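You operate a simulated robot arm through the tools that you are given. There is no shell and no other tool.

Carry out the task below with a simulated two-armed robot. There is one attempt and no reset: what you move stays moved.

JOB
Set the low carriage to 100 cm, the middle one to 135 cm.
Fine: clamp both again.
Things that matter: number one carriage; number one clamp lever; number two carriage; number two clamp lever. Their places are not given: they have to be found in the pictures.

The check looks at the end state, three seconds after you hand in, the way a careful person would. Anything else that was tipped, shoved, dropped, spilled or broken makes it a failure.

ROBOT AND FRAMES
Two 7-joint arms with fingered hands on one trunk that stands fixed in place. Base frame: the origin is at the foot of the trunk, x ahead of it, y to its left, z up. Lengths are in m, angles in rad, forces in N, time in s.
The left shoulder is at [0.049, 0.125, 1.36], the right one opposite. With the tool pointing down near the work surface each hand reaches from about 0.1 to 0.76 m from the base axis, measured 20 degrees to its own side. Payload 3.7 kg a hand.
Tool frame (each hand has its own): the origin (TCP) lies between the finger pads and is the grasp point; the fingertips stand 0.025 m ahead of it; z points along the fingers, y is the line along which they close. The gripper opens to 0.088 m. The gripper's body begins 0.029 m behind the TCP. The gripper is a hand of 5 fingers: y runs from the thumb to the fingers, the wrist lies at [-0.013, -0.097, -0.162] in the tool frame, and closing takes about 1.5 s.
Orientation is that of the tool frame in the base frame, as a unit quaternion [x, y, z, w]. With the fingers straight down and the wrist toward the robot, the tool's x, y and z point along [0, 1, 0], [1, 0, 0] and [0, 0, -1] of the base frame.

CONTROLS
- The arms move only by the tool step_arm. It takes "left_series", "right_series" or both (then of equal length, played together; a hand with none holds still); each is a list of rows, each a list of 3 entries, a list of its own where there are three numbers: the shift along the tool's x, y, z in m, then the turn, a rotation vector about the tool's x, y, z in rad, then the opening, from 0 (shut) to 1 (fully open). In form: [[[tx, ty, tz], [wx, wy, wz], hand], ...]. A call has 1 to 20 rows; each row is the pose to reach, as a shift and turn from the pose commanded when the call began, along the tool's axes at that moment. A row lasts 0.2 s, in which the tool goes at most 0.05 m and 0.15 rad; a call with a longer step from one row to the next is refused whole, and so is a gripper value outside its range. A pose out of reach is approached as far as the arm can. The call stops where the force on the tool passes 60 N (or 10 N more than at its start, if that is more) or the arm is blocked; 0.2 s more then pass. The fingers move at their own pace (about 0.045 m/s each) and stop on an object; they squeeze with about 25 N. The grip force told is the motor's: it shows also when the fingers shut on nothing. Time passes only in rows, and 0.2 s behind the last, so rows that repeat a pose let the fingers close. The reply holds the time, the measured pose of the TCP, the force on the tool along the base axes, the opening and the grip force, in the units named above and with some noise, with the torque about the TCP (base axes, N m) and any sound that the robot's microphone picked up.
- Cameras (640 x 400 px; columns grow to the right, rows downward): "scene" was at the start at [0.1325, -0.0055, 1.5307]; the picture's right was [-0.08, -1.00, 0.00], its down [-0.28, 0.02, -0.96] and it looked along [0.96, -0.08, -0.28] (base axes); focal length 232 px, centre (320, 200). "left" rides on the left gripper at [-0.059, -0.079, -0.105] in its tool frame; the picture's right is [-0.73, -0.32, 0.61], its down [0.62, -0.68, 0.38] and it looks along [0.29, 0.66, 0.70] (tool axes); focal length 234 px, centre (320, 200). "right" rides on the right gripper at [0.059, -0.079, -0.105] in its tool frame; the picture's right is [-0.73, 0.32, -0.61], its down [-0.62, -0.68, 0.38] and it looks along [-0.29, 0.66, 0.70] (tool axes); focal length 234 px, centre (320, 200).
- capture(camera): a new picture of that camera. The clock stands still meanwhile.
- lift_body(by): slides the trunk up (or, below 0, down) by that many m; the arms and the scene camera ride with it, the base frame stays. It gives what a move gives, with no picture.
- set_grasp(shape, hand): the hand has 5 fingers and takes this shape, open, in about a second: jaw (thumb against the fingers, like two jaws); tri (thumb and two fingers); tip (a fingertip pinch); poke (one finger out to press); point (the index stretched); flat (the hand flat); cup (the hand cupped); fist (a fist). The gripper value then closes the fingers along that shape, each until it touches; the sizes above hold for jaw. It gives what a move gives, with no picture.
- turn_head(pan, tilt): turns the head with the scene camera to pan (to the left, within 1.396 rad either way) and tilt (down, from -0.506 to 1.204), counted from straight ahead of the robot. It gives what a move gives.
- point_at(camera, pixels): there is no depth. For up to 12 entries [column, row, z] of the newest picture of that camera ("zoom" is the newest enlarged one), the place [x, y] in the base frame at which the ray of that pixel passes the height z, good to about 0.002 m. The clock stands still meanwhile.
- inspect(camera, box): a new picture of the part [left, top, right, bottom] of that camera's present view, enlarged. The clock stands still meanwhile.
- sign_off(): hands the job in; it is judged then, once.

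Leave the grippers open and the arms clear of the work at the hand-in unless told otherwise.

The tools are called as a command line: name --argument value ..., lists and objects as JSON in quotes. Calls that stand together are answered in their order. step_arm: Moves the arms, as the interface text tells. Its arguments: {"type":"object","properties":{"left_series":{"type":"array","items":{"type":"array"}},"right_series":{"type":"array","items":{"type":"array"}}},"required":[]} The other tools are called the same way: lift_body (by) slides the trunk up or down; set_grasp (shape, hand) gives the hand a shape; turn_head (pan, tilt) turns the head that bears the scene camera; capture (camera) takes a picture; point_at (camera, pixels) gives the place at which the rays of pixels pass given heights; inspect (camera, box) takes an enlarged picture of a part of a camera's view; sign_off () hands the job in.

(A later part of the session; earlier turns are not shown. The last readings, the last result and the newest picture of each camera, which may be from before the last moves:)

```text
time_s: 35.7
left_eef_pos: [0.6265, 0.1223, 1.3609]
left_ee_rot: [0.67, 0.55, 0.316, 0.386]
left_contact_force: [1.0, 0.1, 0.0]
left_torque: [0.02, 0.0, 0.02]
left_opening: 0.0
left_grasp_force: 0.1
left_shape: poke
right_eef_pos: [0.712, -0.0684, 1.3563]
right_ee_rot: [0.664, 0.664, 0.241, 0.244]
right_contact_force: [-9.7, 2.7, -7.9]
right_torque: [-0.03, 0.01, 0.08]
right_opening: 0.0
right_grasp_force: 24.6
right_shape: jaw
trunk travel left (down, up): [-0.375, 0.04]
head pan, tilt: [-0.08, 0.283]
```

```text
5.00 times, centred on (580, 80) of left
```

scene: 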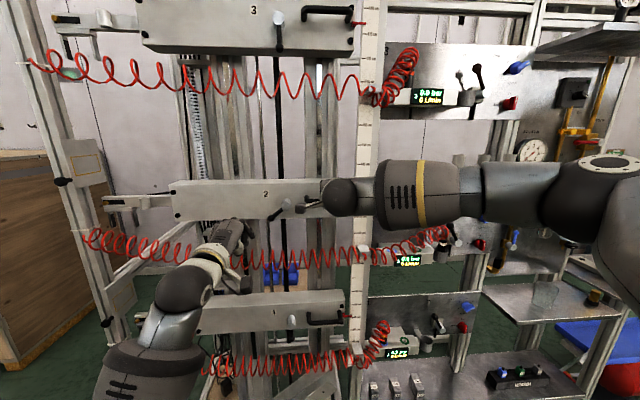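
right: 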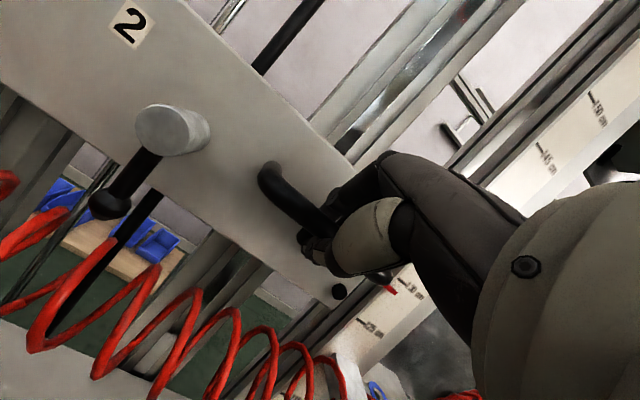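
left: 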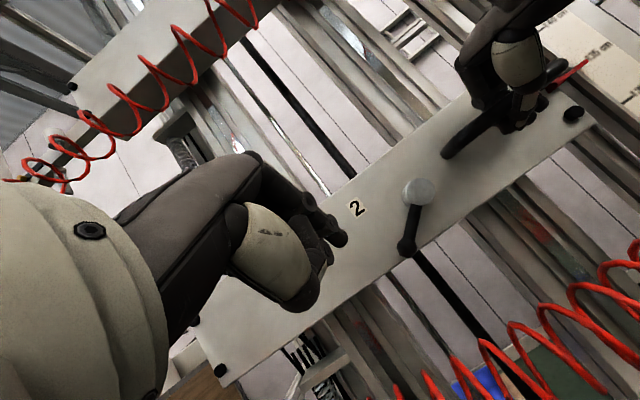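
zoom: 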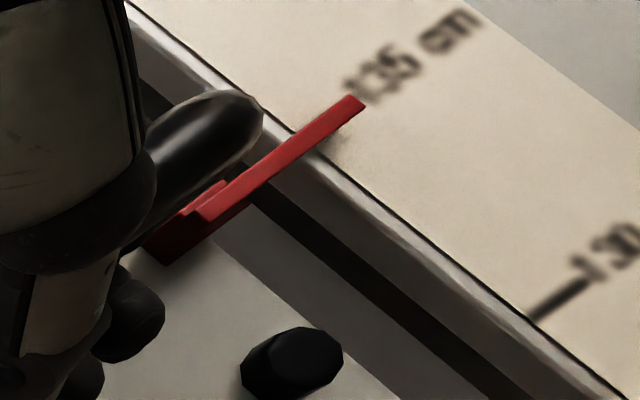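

The pointer sits about 7 px under the 135 line at 282 px per 5 cm, so it reads about 134.87. I'll raise it 1.3 mm and look again.

step_arm --right_series '[[[0, 0.0008, -0.001], [0, 0, 0], 0], [[0, 0.0008, -0.001], [0, 0, 0], 0]]'

inspect --camera "left" --box '[520, 40, 640, 120]'

```text
time_s: 36.3
left_eef_pos: [0.6284, 0.1224, 1.3605]
left_ee_rot: [0.671, 0.548, 0.315, 0.387]
left_contact_force: [-0.4, 0.5, 0.0]
left_torque: [-0.02, 0.02, -0.02]
left_opening: 0.0
left_grasp_force: 0.1
left_shape: poke
right_eef_pos: [0.7116, -0.0693, 1.3564]
right_ee_rot: [0.665, 0.663, 0.241, 0.244]
right_contact_force: [-5.3, 4.2, -8.3]
right_torque: [-0.03, 0.02, 0.12]
right_opening: 0.0
right_grasp_force: 25.0
right_shape: jaw
trunk travel left (down, up): [-0.375, 0.04]
head pan, tilt: [-0.08, 0.283]
```

```text
5.00 times, centred on (580, 80) of left
```

zoom: 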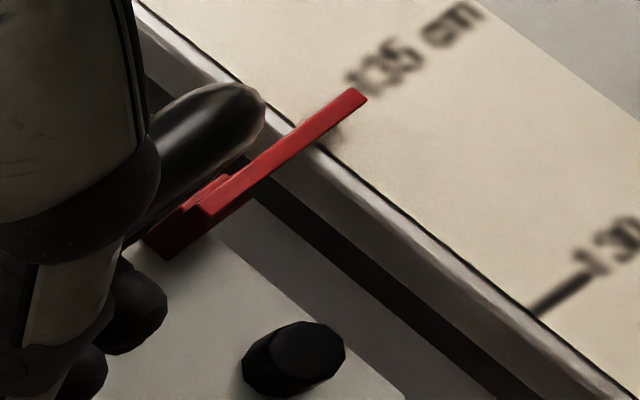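

The pointer still appears about 1 mm low against the text line, so I'll raise it 1.3 mm more and check.

step_arm --right_series '[[[0, 0.0009, -0.001], [0, 0, 0], 0], [[0, 0.0009, -0.001], [0, 0, 0], 0], [[0, 0.0009, -0.001], [0, 0, 0], 0]]'

inspect --camera "left" --box '[520, 40, 640, 120]'

inspect --camera "right" --box '[370, 255, 450, 315]'

```text
time_s: 37.1
left_eef_pos: [0.6278, 0.1223, 1.3597]
left_ee_rot: [0.67, 0.549, 0.316, 0.387]
left_contact_force: [-0.1, 0.4, 0.8]
left_torque: [0.0, 0.0, -0.03]
left_opening: 0.0
left_grasp_force: 0.1
left_shape: poke
right_eef_pos: [0.7111, -0.0684, 1.3571]
right_ee_rot: [0.666, 0.664, 0.24, 0.243]
right_contact_force: [-5.9, 2.5, -13.6]
right_torque: [0.02, -0.03, 0.09]
right_opening: 0.0
right_grasp_force: 25.0
right_shape: jaw
trunk travel left (down, up): [-0.375, 0.04]
head pan, tilt: [-0.08, 0.283]
```

```text
5.00 times, centred on (580, 80) of left
```

zoom: 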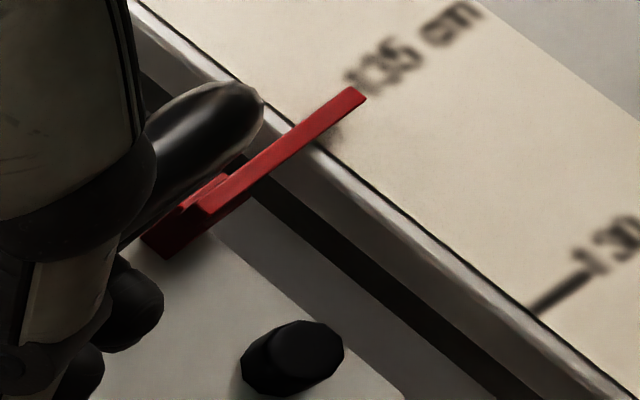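

```text
6.67 times, centred on (410, 285) of right
```

zoom: 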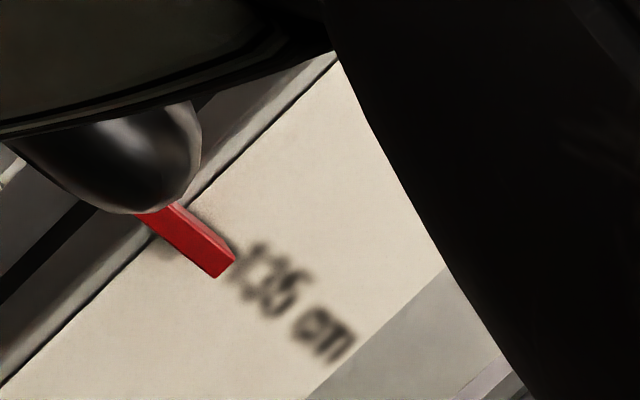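

The force rose to -13.6 N with little motion, so there is some stiction. I'll command another 2 mm.

step_arm --right_series '[[[0, 0.0013, -0.0015], [0, 0, 0], 0], [[0, 0.0013, -0.0015], [0, 0, 0], 0], [[0, 0.0013, -0.0015], [0, 0, 0], 0]]'

inspect --camera "left" --box '[520, 40, 640, 120]'

inspect --camera "right" --box '[370, 255, 450, 315]'

```text
time_s: 37.9
left_eef_pos: [0.6282, 0.1232, 1.3602]
left_ee_rot: [0.67, 0.55, 0.316, 0.386]
left_contact_force: [-0.2, 1.0, 0.4]
left_torque: [-0.03, -0.01, -0.03]
left_opening: 0.0002
left_grasp_force: 0.0
left_shape: poke
right_eef_pos: [0.7112, -0.069, 1.3583]
right_ee_rot: [0.665, 0.664, 0.241, 0.243]
right_contact_force: [-6.8, 2.7, -12.3]
right_torque: [-0.02, -0.01, 0.11]
right_opening: 0.0003
right_grasp_force: 24.6
right_shape: jaw
trunk travel left (down, up): [-0.375, 0.04]
head pan, tilt: [-0.08, 0.283]
```

```text
5.00 times, centred on (580, 80) of left
```

zoom: 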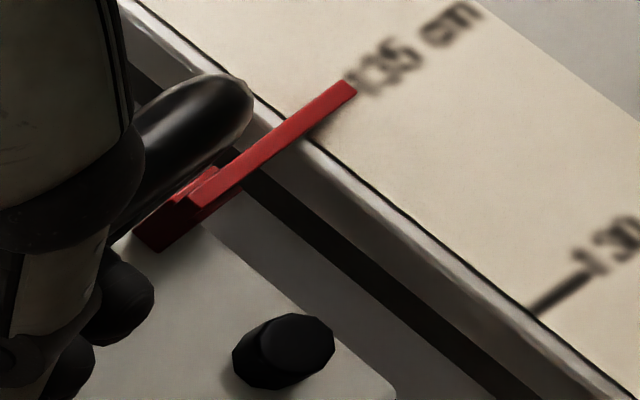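

```text
6.67 times, centred on (410, 285) of right
```

zoom: 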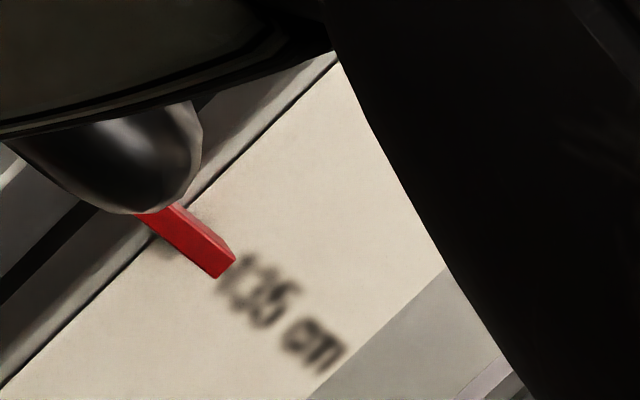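

The pointer is now aligned with the 135 line in both views. Next is clamping: the lever's ball is at about (y 0.077, z 1.309). I'll bring the left fingertip to the upper-left side of the lever at (0.722,0.100,1.347).

step_arm --left_series '[[[0.0005, 0.0116, 0.0212], [0, 0, 0], 0], [[0.0011, 0.0232, 0.0423], [0, 0, 0], 0], [[0.0018, 0.0348, 0.0635], [0, 0, 0], 0], [[0.0018, 0.0348, 0.0635], [0, 0, 0], 0]]'

inspect --camera "scene" --box '[220, 160, 340, 250]'

inspect --camera "right" --box '[40, 40, 280, 260]'

inspect --camera "left" --box '[260, 100, 500, 260]'

```text
time_s: 38.9
left_eef_pos: [0.701, 0.1094, 1.3587]
left_ee_rot: [0.67, 0.549, 0.317, 0.387]
left_contact_force: [0.1, -0.2, -0.3]
left_torque: [0.0, -0.01, 0.01]
left_opening: 0.0
left_grasp_force: 0.1
left_shape: poke
right_eef_pos: [0.7113, -0.0696, 1.3596]
right_ee_rot: [0.666, 0.664, 0.24, 0.243]
right_contact_force: [-6.6, 3.3, -12.3]
right_torque: [-0.01, -0.02, 0.11]
right_opening: 0.0
right_grasp_force: 24.9
right_shape: jaw
trunk travel left (down, up): [-0.375, 0.04]
head pan, tilt: [-0.08, 0.283]
```

```text
4.44 times, centred on (280, 205) of scene
```

zoom: 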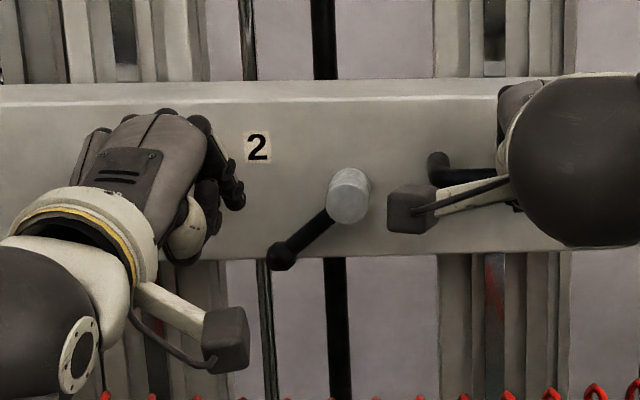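

```text
1.82 times, centred on (160, 150) of right
```

zoom: 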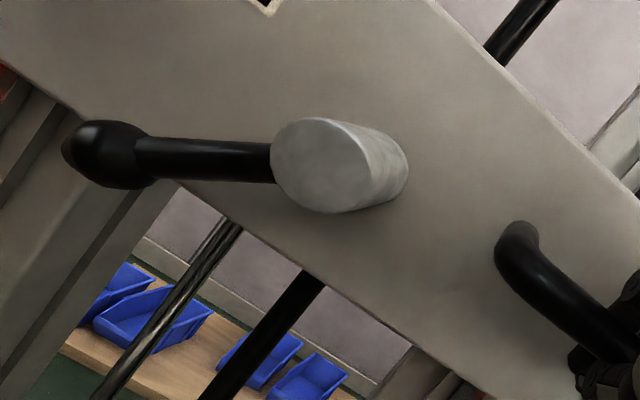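

```text
2.50 times, centred on (380, 180) of left
```

zoom: 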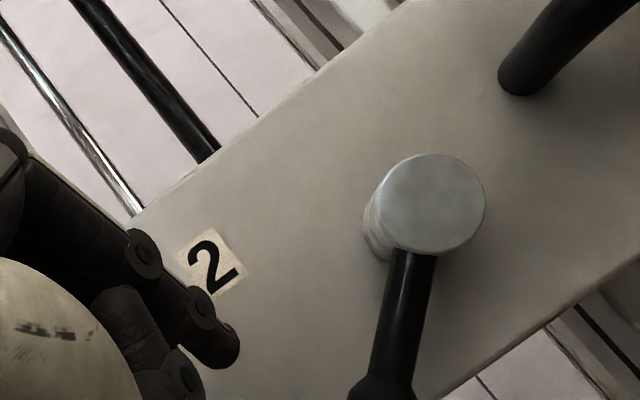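

The tip is upper-left of the lever, with the ball at about (0.076,1.311). I'll sweep it along the arc down-right to bring the lever back to vertical.

step_arm --left_series '[[[-0.0154, -0.0089, 0.0087], [0, 0, 0], 0], [[-0.0233, -0.0188, 0.0163], [0, 0, 0], 0], [[-0.0288, -0.0239, 0.0206], [0, 0, 0], 0], [[-0.0354, -0.0283, 0.0246], [0, 0, 0], 0], [[-0.0427, -0.0312, 0.028], [0, 0, 0], 0], [[-0.0507, -0.0331, 0.0309], [0, 0, 0], 0], [[-0.0565, -0.0334, 0.0324], [0, 0, 0], 0]]'

inspect --camera "scene" --box '[220, 160, 340, 250]'

inspect --camera "right" --box '[40, 40, 280, 260]'

inspect --camera "left" --box '[260, 100, 500, 260]'

```text
time_s: 40.5
left_eef_pos: [0.7008, 0.0548, 1.3138]
left_ee_rot: [0.67, 0.55, 0.316, 0.386]
left_contact_force: [-0.6, 7.6, 1.7]
left_torque: [0.01, -0.02, 0.13]
left_opening: 0.0
left_grasp_force: 0.1
left_shape: poke
right_eef_pos: [0.7116, -0.0694, 1.3593]
right_ee_rot: [0.665, 0.663, 0.241, 0.244]
right_contact_force: [-5.6, -0.3, -12.3]
right_torque: [0.0, 0.02, 0.11]
right_opening: 0.0
right_grasp_force: 24.6
right_shape: jaw
trunk travel left (down, up): [-0.375, 0.04]
head pan, tilt: [-0.08, 0.283]
```

```text
4.44 times, centred on (280, 205) of scene
```

zoom: 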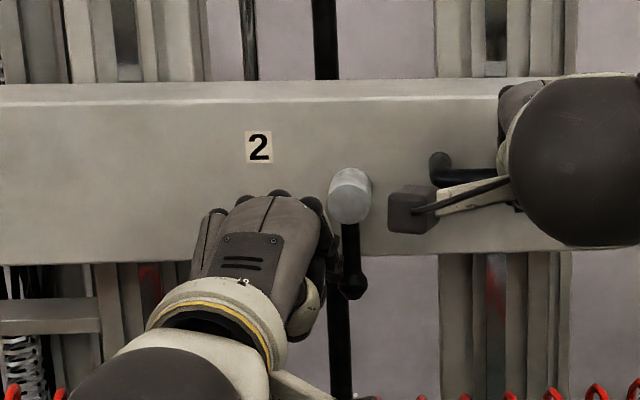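

```text
1.82 times, centred on (160, 150) of right
```

zoom: 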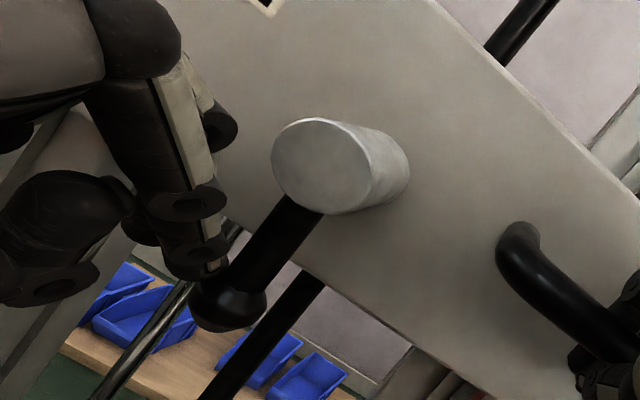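

```text
2.50 times, centred on (380, 180) of left
```

zoom: 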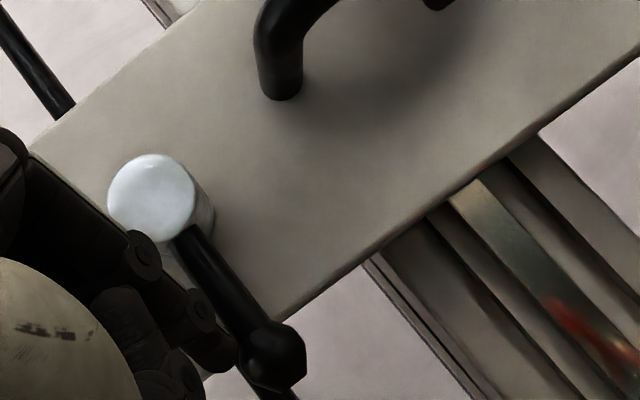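

The lever is vertical again, with 8 N at the stop. I'll press 6 mm further to seat it firmly.

step_arm --left_series '[[[-0.003, 0.0003, 0.0005], [0, 0, 0], 0], [[-0.006, 0.0006, 0.001], [0, 0, 0], 0], [[-0.006, 0.0006, 0.001], [0, 0, 0], 0]]'

inspect --camera "right" --box '[40, 40, 280, 260]'

```text
time_s: 41.3
left_eef_pos: [0.6989, 0.0499, 1.3154]
left_ee_rot: [0.669, 0.549, 0.317, 0.388]
left_contact_force: [-18.8, 13.0, 3.7]
left_torque: [0.12, 0.15, 0.02]
left_opening: 0.0001
left_grasp_force: 0.0
left_shape: poke
right_eef_pos: [0.7094, -0.0677, 1.3602]
right_ee_rot: [0.665, 0.664, 0.24, 0.243]
right_contact_force: [4.2, -1.3, -16.1]
right_torque: [0.02, -0.01, 0.2]
right_opening: 0.0
right_grasp_force: 25.1
right_shape: jaw
trunk travel left (down, up): [-0.375, 0.04]
head pan, tilt: [-0.08, 0.283]
```

```text
1.82 times, centred on (160, 150) of right
```

zoom: 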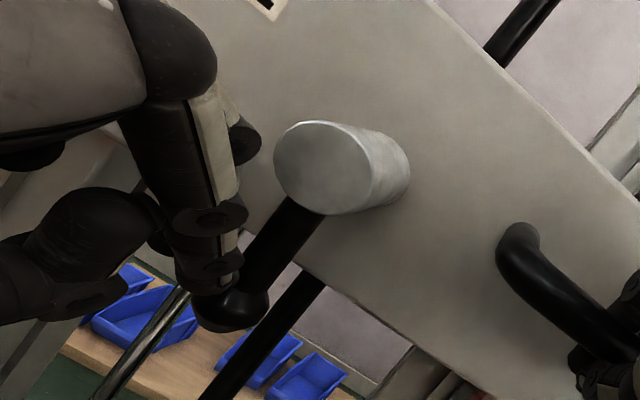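

The lever is seated at its stop. I'll withdraw the left hand to the left and back.

step_arm --left_series '[[[0.0147, -0.0015, -0.005], [0, 0, 0], 0], [[0.0294, -0.0029, -0.01], [0, 0, 0], 0], [[0.04, -0.003, -0.04], [0, 0, 0], 0], [[0.05, -0.003, -0.07], [0, 0, 0], 0], [[0.06, -0.003, -0.1], [0, 0, 0], 0], [[0.06, -0.003, -0.1], [0, 0, 0], 0]]'

inspect --camera "scene" --box '[240, 160, 380, 250]'

inspect --camera "right" --box '[370, 255, 450, 315]'

```text
time_s: 42.7
left_eef_pos: [0.6261, 0.1213, 1.3599]
left_ee_rot: [0.671, 0.549, 0.315, 0.386]
left_contact_force: [-0.4, -0.3, 1.0]
left_torque: [-0.01, 0.05, 0.0]
left_opening: 0.0
left_grasp_force: 0.0
left_shape: poke
right_eef_pos: [0.7116, -0.0685, 1.36]
right_ee_rot: [0.666, 0.663, 0.241, 0.243]
right_contact_force: [-6.8, 2.3, -12.3]
right_torque: [-0.01, -0.02, 0.11]
right_opening: 0.0
right_grasp_force: 24.8
right_shape: jaw
trunk travel left (down, up): [-0.375, 0.04]
head pan, tilt: [-0.08, 0.283]
```

```text
4.44 times, centred on (310, 205) of scene
```

zoom: 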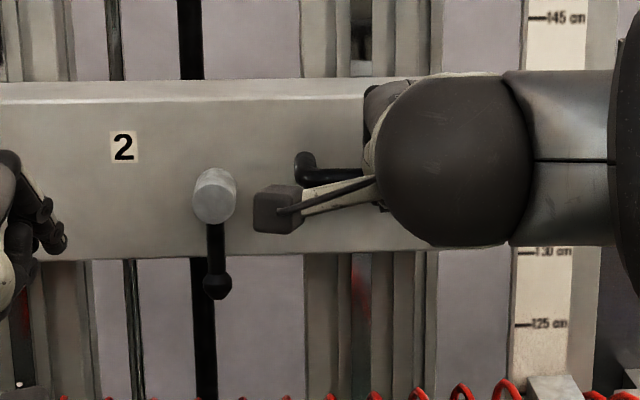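

```text
6.67 times, centred on (410, 285) of right
```

zoom: 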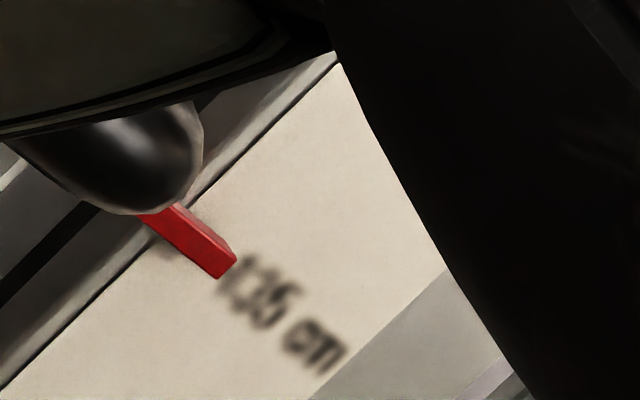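

Lever 2 hangs straight down and the pointer still reads 135. I'll open the right hand part way and back it out along its axis.

step_arm --right_series '[[[0, 0, 0], [0, 0, 0], 0.2], [[0, 0, 0], [0, 0, 0], 0.4], [[0, 0, 0], [0, 0, 0], 0.42], [[0, 0, 0], [0, 0, 0], 0.42], [[0, 0, -0.01], [0, 0, 0], 0.45], [[0, 0, -0.03], [0, 0, 0], 0.5], [[0, 0, -0.06], [0, 0, 0], 0.5], [[0, 0, -0.09], [0, 0, 0], 0.5], [[-0.03, 0, -0.12], [0, 0, 0], 0.5], [[-0.06, 0, -0.14], [0, 0, 0], 0.5], [[-0.1, 0, -0.14], [0, 0, 0], 0.5], [[-0.14, 0, -0.14], [0, 0, 0], 0.5]]'

capture --camera "scene"

inspect --camera "scene" --box '[270, 170, 390, 245]'

```text
time_s: 45.3
left_eef_pos: [0.6268, 0.1211, 1.3595]
left_ee_rot: [0.67, 0.549, 0.316, 0.386]
left_contact_force: [0.2, 0.1, 0.2]
left_torque: [-0.01, -0.02, -0.01]
left_opening: 0.0
left_grasp_force: 0.1
left_shape: poke
right_eef_pos: [0.621, -0.2086, 1.466]
right_ee_rot: [0.665, 0.663, 0.24, 0.244]
right_contact_force: [0.1, -0.2, -0.8]
right_torque: [0.0, 0.03, 0.0]
right_opening: 0.0436
right_grasp_force: 0.1
right_shape: jaw
trunk travel left (down, up): [-0.375, 0.04]
head pan, tilt: [-0.08, 0.283]
```

```text
taken
```

scene: 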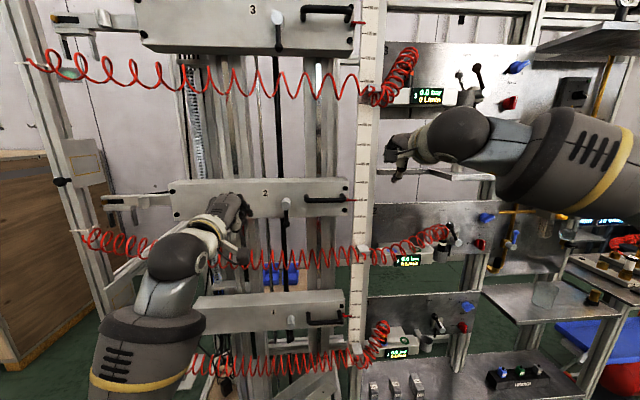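

```text
5.33 times, centred on (330, 208) of scene
```

zoom: 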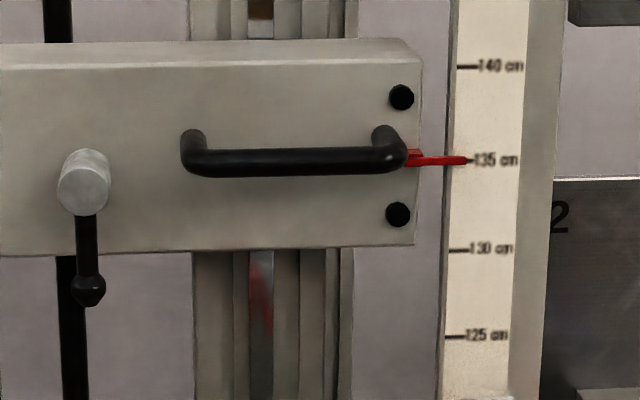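

Carriage 2 is clamped, with its pointer exactly on the 135 tick and the lever straight down. Carriage 1 is built the same and sits about 0.334 m lower, so lowering the trunk by that much lets me repeat the same moves. First I'll pull both hands back clear of the hoses.

step_arm --left_series '[[[0.0085, -0.017, -0.0295], [0, 0, 0], 0], [[0.017, -0.034, -0.059], [0, 0, 0], 0], [[0.0254, -0.0512, -0.0885], [0, 0, 0], 0], [[0.0338, -0.0683, -0.118], [0, 0, 0], 0], [[0.0338, -0.0683, -0.118], [0, 0, 0], 0]]' --right_series '[[[0.005, -0.035, 0.003], [0, 0, 0], 0.5], [[0.01, -0.07, 0.006], [0, 0, 0], 0.5], [[0.015, -0.106, 0.009], [0, 0, 0], 0.5], [[0.02, -0.141, 0.0123], [0, 0, 0], 0.5], [[0.02, -0.141, 0.0123], [0, 0, 0], 0.5]]'

capture --camera "scene"

capture --camera "left"

capture --camera "right"

```text
time_s: 46.5
left_eef_pos: [0.4994, 0.1834, 1.3591]
left_ee_rot: [0.671, 0.55, 0.315, 0.386]
left_contact_force: [-0.5, 0.2, -0.5]
left_torque: [0.01, -0.04, -0.01]
left_opening: 0.0
left_grasp_force: 0.1
left_shape: poke
right_eef_pos: [0.5202, -0.1903, 1.3632]
right_ee_rot: [0.666, 0.663, 0.241, 0.243]
right_contact_force: [0.6, 1.1, 0.2]
right_torque: [-0.04, -0.01, 0.0]
right_opening: 0.0435
right_grasp_force: 0.1
right_shape: jaw
trunk travel left (down, up): [-0.375, 0.04]
head pan, tilt: [-0.08, 0.283]
```

```text
taken
```

scene: 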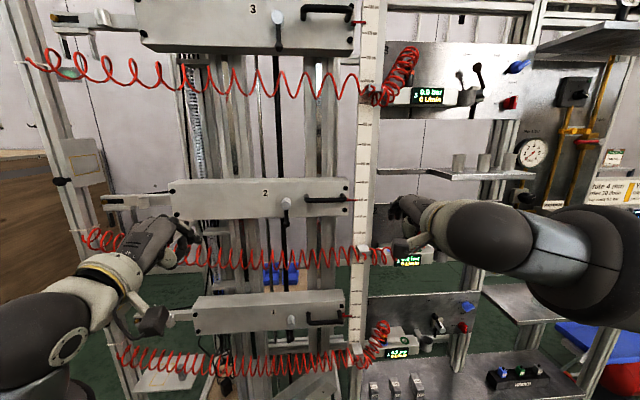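

```text
taken
```

left: 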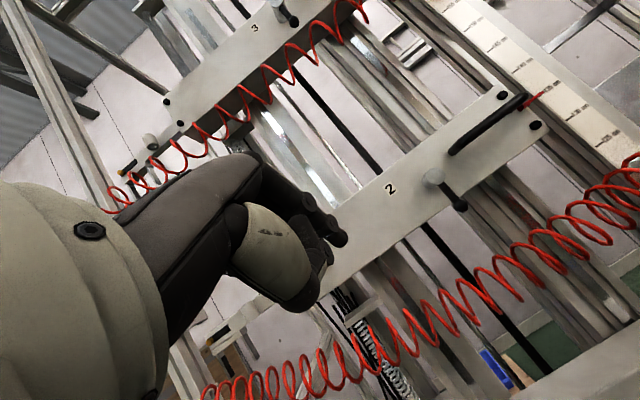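

```text
taken
```

right: 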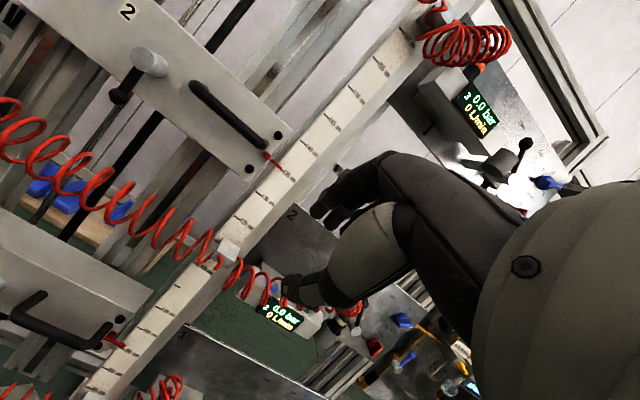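

Both hands are at x≈0.5, clear of hoses and panels. I'll lower the trunk in two stages.

lift_body --by -0.15

capture --camera "scene"

```text
time_s: 48.2
left_eef_pos: [0.5488, 0.1828, 1.13]
left_ee_rot: [0.696, 0.582, 0.254, 0.335]
left_contact_force: [-0.4, 0.1, 0.7]
left_torque: [0.0, 0.0, 0.0]
left_opening: 0.0
left_grasp_force: 0.0
left_shape: poke
right_eef_pos: [0.5419, -0.1878, 1.1826]
right_ee_rot: [0.675, 0.672, 0.214, 0.219]
right_contact_force: [-0.4, 0.2, 0.1]
right_torque: [0.03, 0.02, 0.01]
right_opening: 0.0433
right_grasp_force: 0.1
right_shape: jaw
trunk travel left (down, up): [-0.225, 0.19]
head pan, tilt: [-0.08, 0.283]
```

```text
taken
```

scene: 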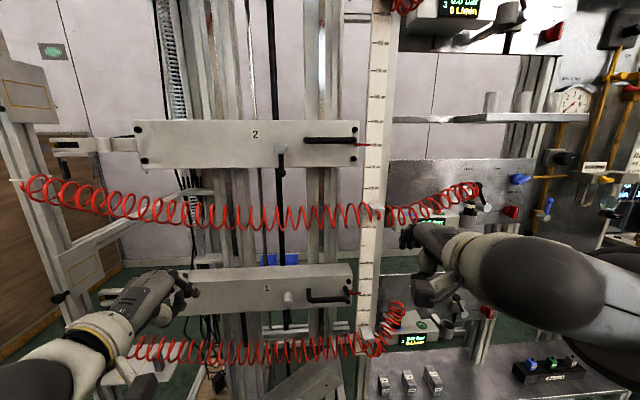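

The trunk lowered, but the arms swung forward and down a little (left x 0.55, z 1.13). I'll pull both hands back before the second stage.

step_arm --left_series '[[[-0.0055, 0.0054, -0.0346], [0, 0, 0], 0], [[-0.011, 0.0108, -0.0692], [0, 0, 0], 0], [[-0.0165, 0.0162, -0.1038], [0, 0, 0], 0]]' --right_series '[[[0, -0.0136, -0.0097], [0, 0, 0], 0.5], [[0, -0.0271, -0.0195], [0, 0, 0], 0.5], [[0, -0.0407, -0.0292], [0, 0, 0], 0.5]]'

lift_body --by -0.1

capture --camera "scene"

```text
time_s: 49.0
left_eef_pos: [0.5417, 0.203, 1.2299]
left_ee_rot: [0.697, 0.582, 0.252, 0.334]
left_contact_force: [0.4, -0.2, -0.2]
left_torque: [-0.04, 0.0, 0.02]
left_opening: 0.0001
left_grasp_force: 0.2
left_shape: poke
left hand out of reach, approached as far as the arm can: row 1, 2, 3
right_eef_pos: [0.5423, -0.1881, 1.1862]
right_ee_rot: [0.675, 0.672, 0.214, 0.217]
right_contact_force: [-0.8, -0.8, -0.9]
right_torque: [0.0, 0.03, 0.03]
right_opening: 0.0437
right_grasp_force: 0.1
right_shape: jaw
right hand out of reach, approached as far as the arm can: row 1, 2, 3
trunk travel left (down, up): [-0.225, 0.19]
head pan, tilt: [-0.08, 0.283]
```

```text
time_s: 50.4
left_eef_pos: [0.6136, 0.2012, 0.9896]
left_ee_rot: [0.728, 0.627, 0.141, 0.239]
left_contact_force: [0.2, -0.6, 0.5]
left_torque: [0.0, -0.02, 0.01]
left_opening: 0.0
left_grasp_force: 0.0
left_shape: poke
right_eef_pos: [0.5998, -0.1894, 0.9527]
right_ee_rot: [0.7, 0.698, 0.108, 0.11]
right_contact_force: [-0.3, -0.4, -0.1]
right_torque: [-0.01, 0.03, 0.03]
right_opening: 0.0438
right_grasp_force: 0.1
right_shape: jaw
trunk travel left (down, up): [-0.125, 0.29]
head pan, tilt: [-0.08, 0.283]
```

```text
taken
```

scene: 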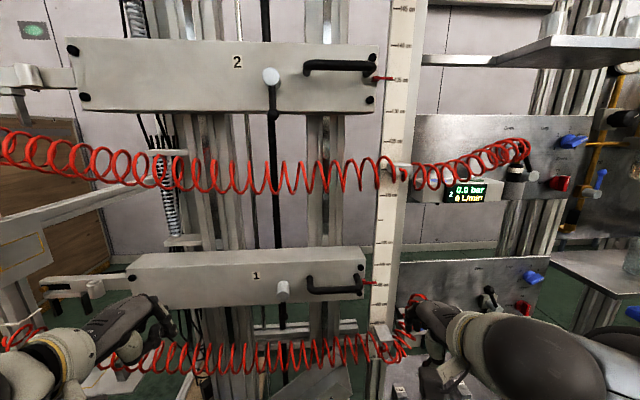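

The trunk leans forward as it goes down, so the camera and hand poses changed with it. I'll read the scale marks again to check the geometry from here.

inspect --camera "scene" --box '[270, 230, 430, 340]'

point_at --camera "scene" --pixels '[[388, 78, 1.35], [268, 75, 1.35], [283, 287, 0.955], [310, 290, 0.955], [358, 288, 0.955], [300, 350, 0.87]]'

capture --camera "right"

capture --camera "left"

```text
3.64 times, centred on (350, 285) of scene
```

zoom: 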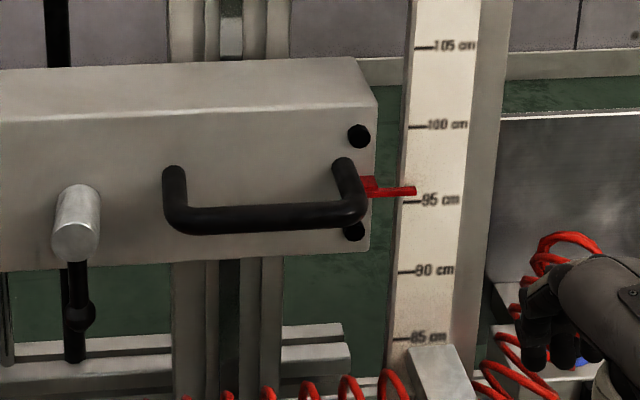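

```text
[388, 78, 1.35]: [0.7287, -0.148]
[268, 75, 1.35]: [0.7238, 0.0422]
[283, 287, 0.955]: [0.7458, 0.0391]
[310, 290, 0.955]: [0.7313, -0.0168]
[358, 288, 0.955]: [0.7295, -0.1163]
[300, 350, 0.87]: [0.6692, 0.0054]
```

```text
taken
```

right: 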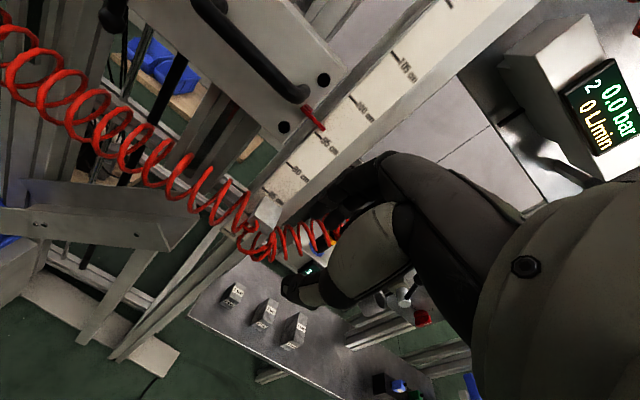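

```text
taken
```

left: 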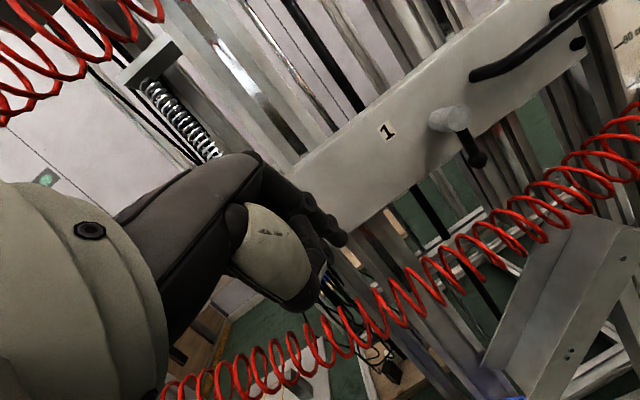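

Carriage 1's pointer reads about 95.7, and point_at tracks the moved camera. The carriage 1 features should match carriage 2's at z≈0.957: the bar at (0.72,-0.068,0.957). I'll bring the right hand up and over to the 50° tilt pre-grasp at (0.669,-0.068,1.018).

step_arm --right_series '[[[0.01, 0.01, -0.0315], [-0.08, 0, 0], 0.5], [[0.02, 0.0201, -0.063], [-0.16, 0, 0], 0.5], [[0.045, 0.0366, -0.0577], [-0.22, 0, 0], 0.5], [[0.07, 0.053, -0.0525], [-0.28, 0, 0], 0.5], [[0.0957, 0.0694, -0.0472], [-0.34, 0, 0], 0.5], [[0.121, 0.0859, -0.042], [-0.394, 0, 0], 0.5], [[0.121, 0.0859, -0.042], [-0.394, 0, 0], 0.5]]'

capture --camera "scene"

capture --camera "right"

capture --camera "left"

```text
time_s: 52.0
left_eef_pos: [0.6151, 0.201, 0.9881]
left_ee_rot: [0.728, 0.627, 0.141, 0.24]
left_contact_force: [0.3, 1.1, 0.3]
left_torque: [0.0, 0.0, 0.0]
left_opening: 0.0
left_grasp_force: 0.0
left_shape: poke
right_eef_pos: [0.6712, -0.0722, 1.0172]
right_ee_rot: [0.664, 0.664, 0.242, 0.244]
right_contact_force: [-0.1, -0.6, -0.5]
right_torque: [-0.02, 0.01, -0.03]
right_opening: 0.0435
right_grasp_force: 0.2
right_shape: jaw
right hand out of reach, approached as far as the arm can: row 1, 2, 3
trunk travel left (down, up): [-0.125, 0.29]
head pan, tilt: [-0.08, 0.283]
```

```text
taken
```

scene: 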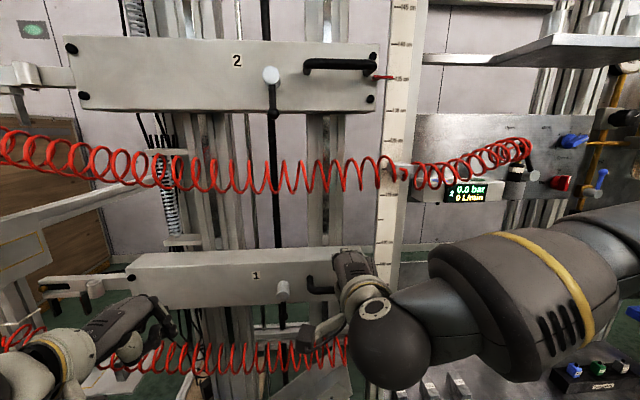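

```text
taken
```

right: 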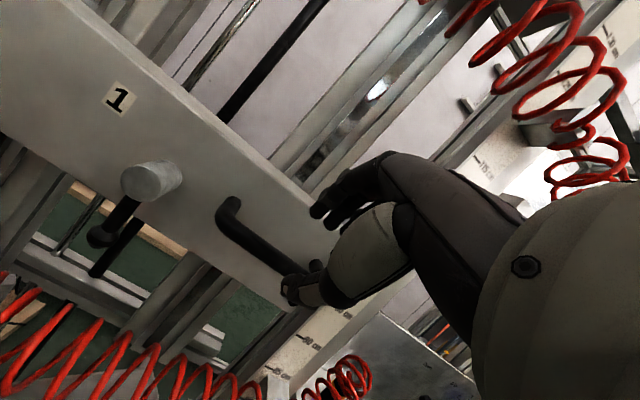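

```text
taken
```

left: 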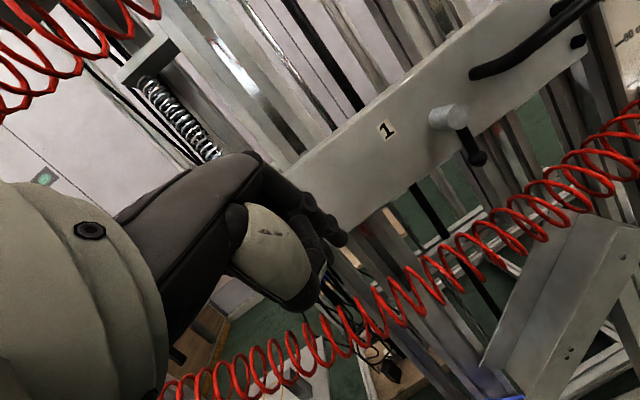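

The pre-grasp is reached at (0.671,-0.072,1.017). I'll triangulate handle 1's left corner, at scene (311.5,291) and right (222,222), to confirm before closing in.

point_at --camera "scene" --pixels '[[311.5, 291, 0.945], [311.5, 291, 0.957], [311.5, 291, 0.97], [283, 296, 0.945], [283, 296, 0.957], [284.1, 317.4, 0.89], [284.1, 317.4, 0.9]]'

point_at --camera "right" --pixels '[[222, 222, 0.945], [222, 222, 0.957], [222, 222, 0.97], [143, 182, 0.945], [143, 182, 0.957], [101, 237, 0.89], [101, 237, 0.9]]'

point_at --camera "left" --pixels '[[440, 119, 0.945], [440, 119, 0.957], [479, 159, 0.89], [479, 159, 0.9]]'

inspect --camera "right" --box '[180, 140, 420, 340]'

```text
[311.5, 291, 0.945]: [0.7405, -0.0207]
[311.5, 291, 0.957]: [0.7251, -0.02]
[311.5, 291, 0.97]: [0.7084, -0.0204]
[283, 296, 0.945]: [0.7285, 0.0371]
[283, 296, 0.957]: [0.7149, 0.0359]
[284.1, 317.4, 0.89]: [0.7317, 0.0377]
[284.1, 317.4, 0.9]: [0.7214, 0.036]
```

```text
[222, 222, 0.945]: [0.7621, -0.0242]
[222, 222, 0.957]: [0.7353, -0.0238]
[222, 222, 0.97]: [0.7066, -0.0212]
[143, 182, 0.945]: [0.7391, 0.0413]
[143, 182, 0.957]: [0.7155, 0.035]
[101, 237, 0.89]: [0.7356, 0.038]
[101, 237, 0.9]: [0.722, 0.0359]
```

```text
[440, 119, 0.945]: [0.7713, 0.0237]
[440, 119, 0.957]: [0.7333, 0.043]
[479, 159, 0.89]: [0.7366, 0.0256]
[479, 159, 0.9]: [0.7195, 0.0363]
```

```text
2.00 times, centred on (300, 240) of right
```

zoom: 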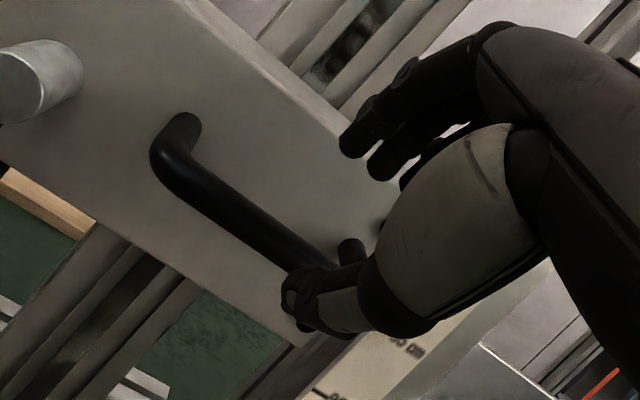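

The ball is at (0.7215,0.036,0.900) and the hub at z≈0.960, exactly 0.330 m below carriage 2's original layout. I'll advance to the same relative grasp point, TCP (0.711,-0.069,0.966).

step_arm --right_series '[[[0.001, -0.001, 0.015], [0, 0, 0], 0.5], [[0.002, -0.002, 0.03], [0, 0, 0], 0.5], [[0.003, -0.0027, 0.045], [0, 0, 0], 0.5], [[0.003, -0.0027, 0.052], [0, 0, 0], 0.45], [[0.003, -0.0027, 0.059], [0, 0, 0], 0.42], [[0.003, -0.0027, 0.0651], [0, 0, 0], 0.4], [[0.003, -0.0027, 0.0651], [0, 0, 0], 0.4]]'

inspect --camera "right" --box '[180, 140, 420, 340]'

inspect --camera "left" --box '[440, 0, 640, 125]'

inspect --camera "scene" --box '[250, 230, 410, 350]'

```text
time_s: 53.6
left_eef_pos: [0.6145, 0.2022, 0.9879]
left_ee_rot: [0.728, 0.627, 0.141, 0.24]
left_contact_force: [0.1, 0.8, -0.3]
left_torque: [-0.01, 0.02, 0.01]
left_opening: 0.0
left_grasp_force: 0.0
left_shape: poke
right_eef_pos: [0.7113, -0.0662, 0.9656]
right_ee_rot: [0.664, 0.663, 0.242, 0.244]
right_contact_force: [-1.9, 0.1, 1.8]
right_torque: [-0.01, -0.05, -0.03]
right_opening: 0.0355
right_grasp_force: 0.1
right_shape: jaw
trunk travel left (down, up): [-0.125, 0.29]
head pan, tilt: [-0.08, 0.283]
```

```text
2.00 times, centred on (300, 240) of right
```

zoom: 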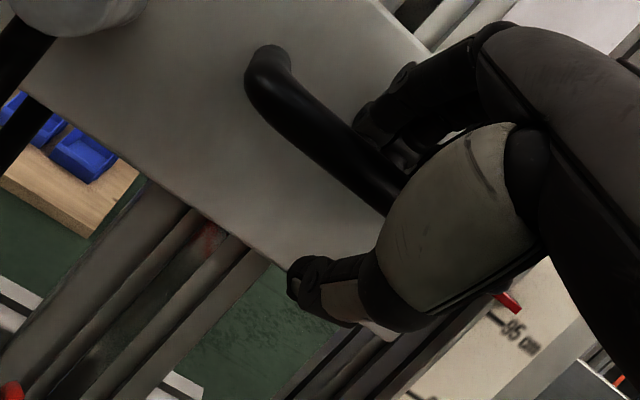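

```text
3.20 times, centred on (540, 62) of left
```

zoom: 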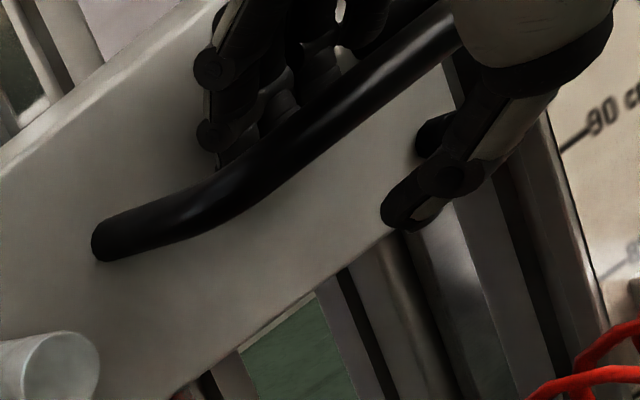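

```text
3.33 times, centred on (330, 290) of scene
```

zoom: 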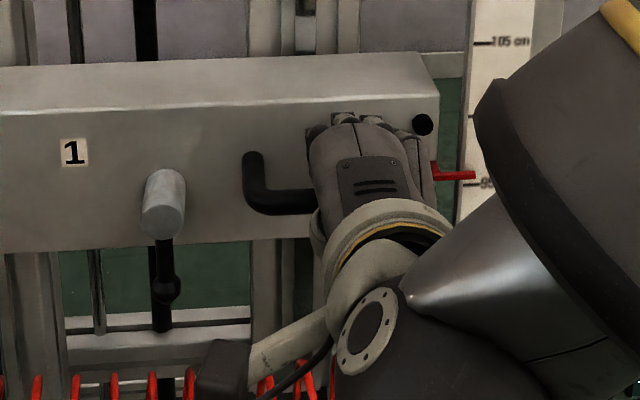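

The bar lies between the fingers (behind and above) and the thumb (below), and the force is near zero. I'll close the hand.

step_arm --right_series '[[[0, 0, 0], [0, 0, 0], 0.3], [[0, 0, 0], [0, 0, 0], 0.2], [[0, 0, 0], [0, 0, 0], 0.1], [[0, 0, 0], [0, 0, 0], 0], [[0, 0, 0], [0, 0, 0], 0], [[0, 0, 0], [0, 0, 0], 0], [[0, 0, 0], [0, 0, 0], 0], [[0, 0, 0], [0, 0, 0], 0]]'

inspect --camera "right" --box '[180, 140, 420, 340]'

capture --camera "scene"

```text
time_s: 55.4
left_eef_pos: [0.6143, 0.2018, 0.9871]
left_ee_rot: [0.728, 0.627, 0.141, 0.24]
left_contact_force: [0.3, 0.0, 0.0]
left_torque: [0.03, 0.01, 0.0]
left_opening: 0.0
left_grasp_force: 0.0
left_shape: poke
right_eef_pos: [0.7122, -0.0657, 0.9643]
right_ee_rot: [0.665, 0.664, 0.241, 0.243]
right_contact_force: [0.3, 0.6, -4.0]
right_torque: [-0.05, -0.01, 0.11]
right_opening: 0.0
right_grasp_force: 24.7
right_shape: jaw
trunk travel left (down, up): [-0.125, 0.29]
head pan, tilt: [-0.08, 0.283]
```

```text
2.00 times, centred on (300, 240) of right
```

zoom: 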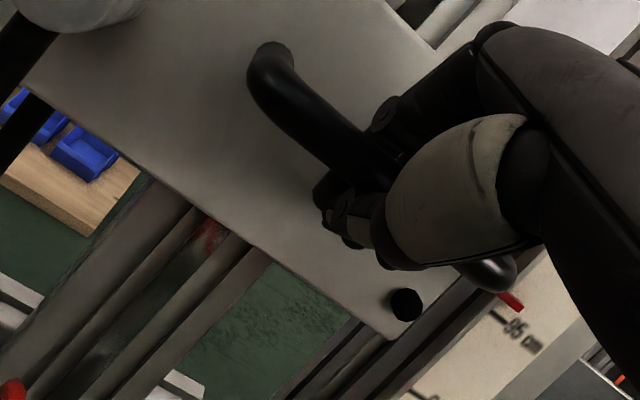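

```text
taken
```

scene: 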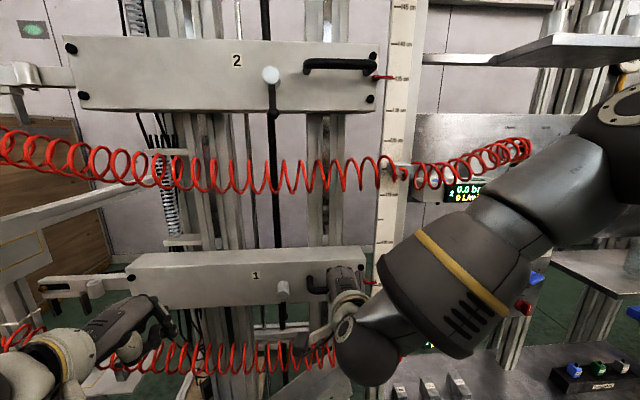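

Handle 1 is gripped. I'll bring the left hand back to the same orientation (30° tilt, slight right yaw) at the staging pose (0.619,0.049,0.939), in front of lever 1.

step_arm --left_series '[[[-0.024, -0.001, 0.0115], [-0.0815, 0.0083, 0.014], 0], [[-0.048, -0.002, 0.023], [-0.163, 0.0165, 0.028], 0], [[-0.0724, -0.0032, 0.0347], [-0.2445, 0.0248, 0.042], 0], [[-0.0965, -0.0042, 0.0462], [-0.326, 0.033, 0.056], 0], [[-0.1206, -0.0053, 0.0578], [-0.4075, 0.0413, 0.07], 0], [[-0.1447, -0.0063, 0.0693], [-0.489, 0.0495, 0.0839], 0], [[-0.1447, -0.0063, 0.0693], [-0.489, 0.0495, 0.0839], 0]]'

capture --camera "scene"

capture --camera "left"

capture --camera "right"

```text
time_s: 57.0
left_eef_pos: [0.6178, 0.0488, 0.9384]
left_ee_rot: [0.67, 0.549, 0.316, 0.387]
left_contact_force: [0.0, -0.2, 0.8]
left_torque: [0.01, 0.0, 0.02]
left_opening: 0.0002
left_grasp_force: 0.0
left_shape: poke
left hand out of reach, approached as far as the arm can: row 1, 2
right_eef_pos: [0.7116, -0.0663, 0.9645]
right_ee_rot: [0.664, 0.664, 0.242, 0.244]
right_contact_force: [-1.1, 0.9, -7.4]
right_torque: [-0.08, -0.05, 0.07]
right_opening: 0.0
right_grasp_force: 24.8
right_shape: jaw
trunk travel left (down, up): [-0.125, 0.29]
head pan, tilt: [-0.08, 0.283]
```

```text
taken
```

scene: 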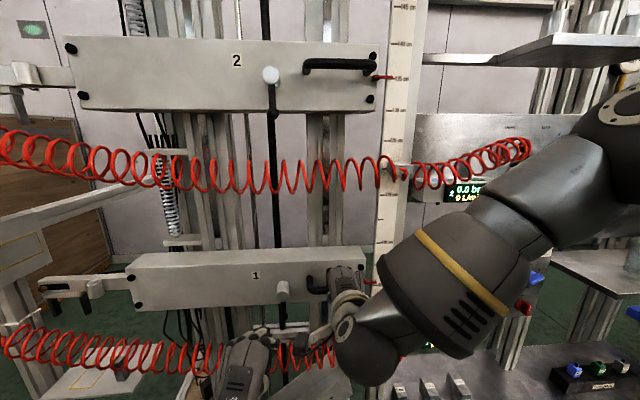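

```text
taken
```

left: 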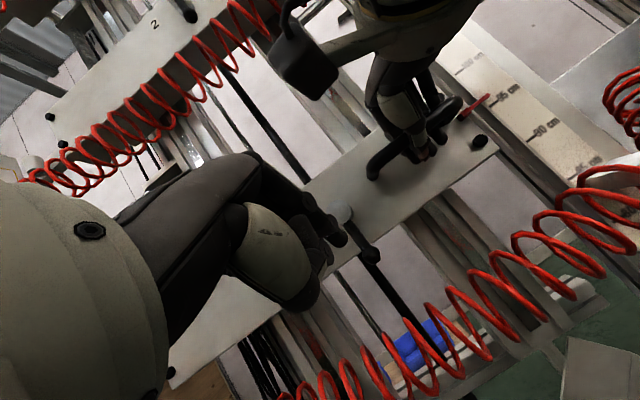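

```text
taken
```

right: 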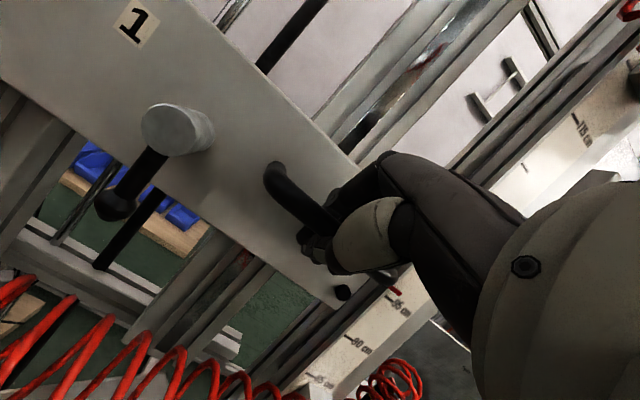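

The staging pose matches the carriage 2 one. I'll repeat the same path to put the fingertip on the right side of lever 1, under the hub.

step_arm --left_series '[[[-0.0128, 0.008, 0.0213], [0, 0, 0], 0], [[-0.0256, 0.0159, 0.0427], [0, 0, 0], 0], [[-0.022, 0.021, 0.0562], [0, 0, 0], 0], [[-0.0185, 0.0262, 0.0697], [0, 0, 0], 0], [[-0.015, 0.0313, 0.0832], [0, 0, 0], 0], [[-0.015, 0.0313, 0.0832], [0, 0, 0], 0]]'

inspect --camera "right" --box '[60, 60, 260, 260]'

inspect --camera "scene" --box '[220, 240, 380, 360]'

```text
time_s: 58.4
left_eef_pos: [0.7034, 0.0157, 0.9268]
left_ee_rot: [0.67, 0.549, 0.316, 0.387]
left_contact_force: [-6.0, -3.6, -1.1]
left_torque: [0.09, -0.14, 0.01]
left_opening: 0.0
left_grasp_force: 0.0
left_shape: poke
right_eef_pos: [0.7113, -0.0666, 0.9642]
right_ee_rot: [0.664, 0.664, 0.242, 0.243]
right_contact_force: [0.3, 2.7, -10.1]
right_torque: [0.01, -0.02, 0.12]
right_opening: 0.0
right_grasp_force: 24.6
right_shape: jaw
trunk travel left (down, up): [-0.125, 0.29]
head pan, tilt: [-0.08, 0.283]
```

```text
2.00 times, centred on (160, 160) of right
```

zoom: 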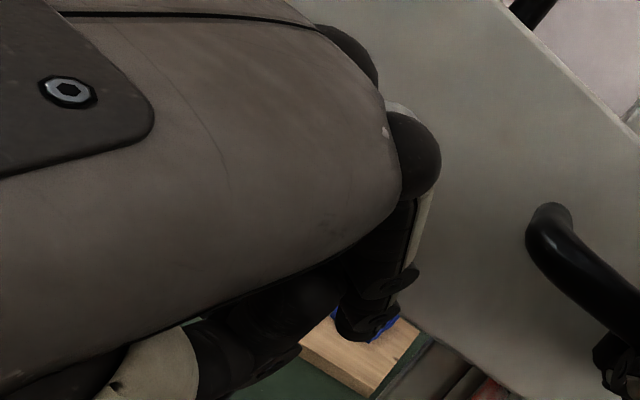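

```text
3.33 times, centred on (300, 300) of scene
```

zoom: 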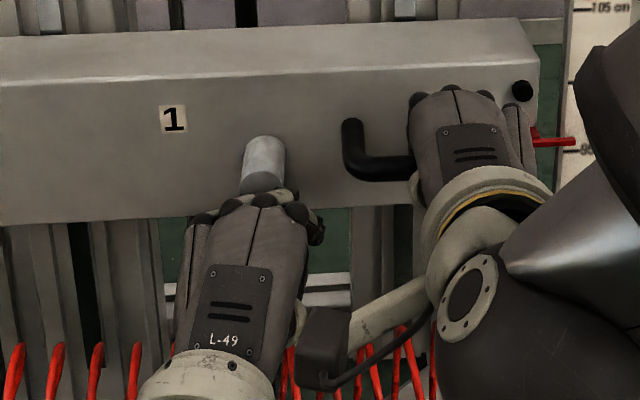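

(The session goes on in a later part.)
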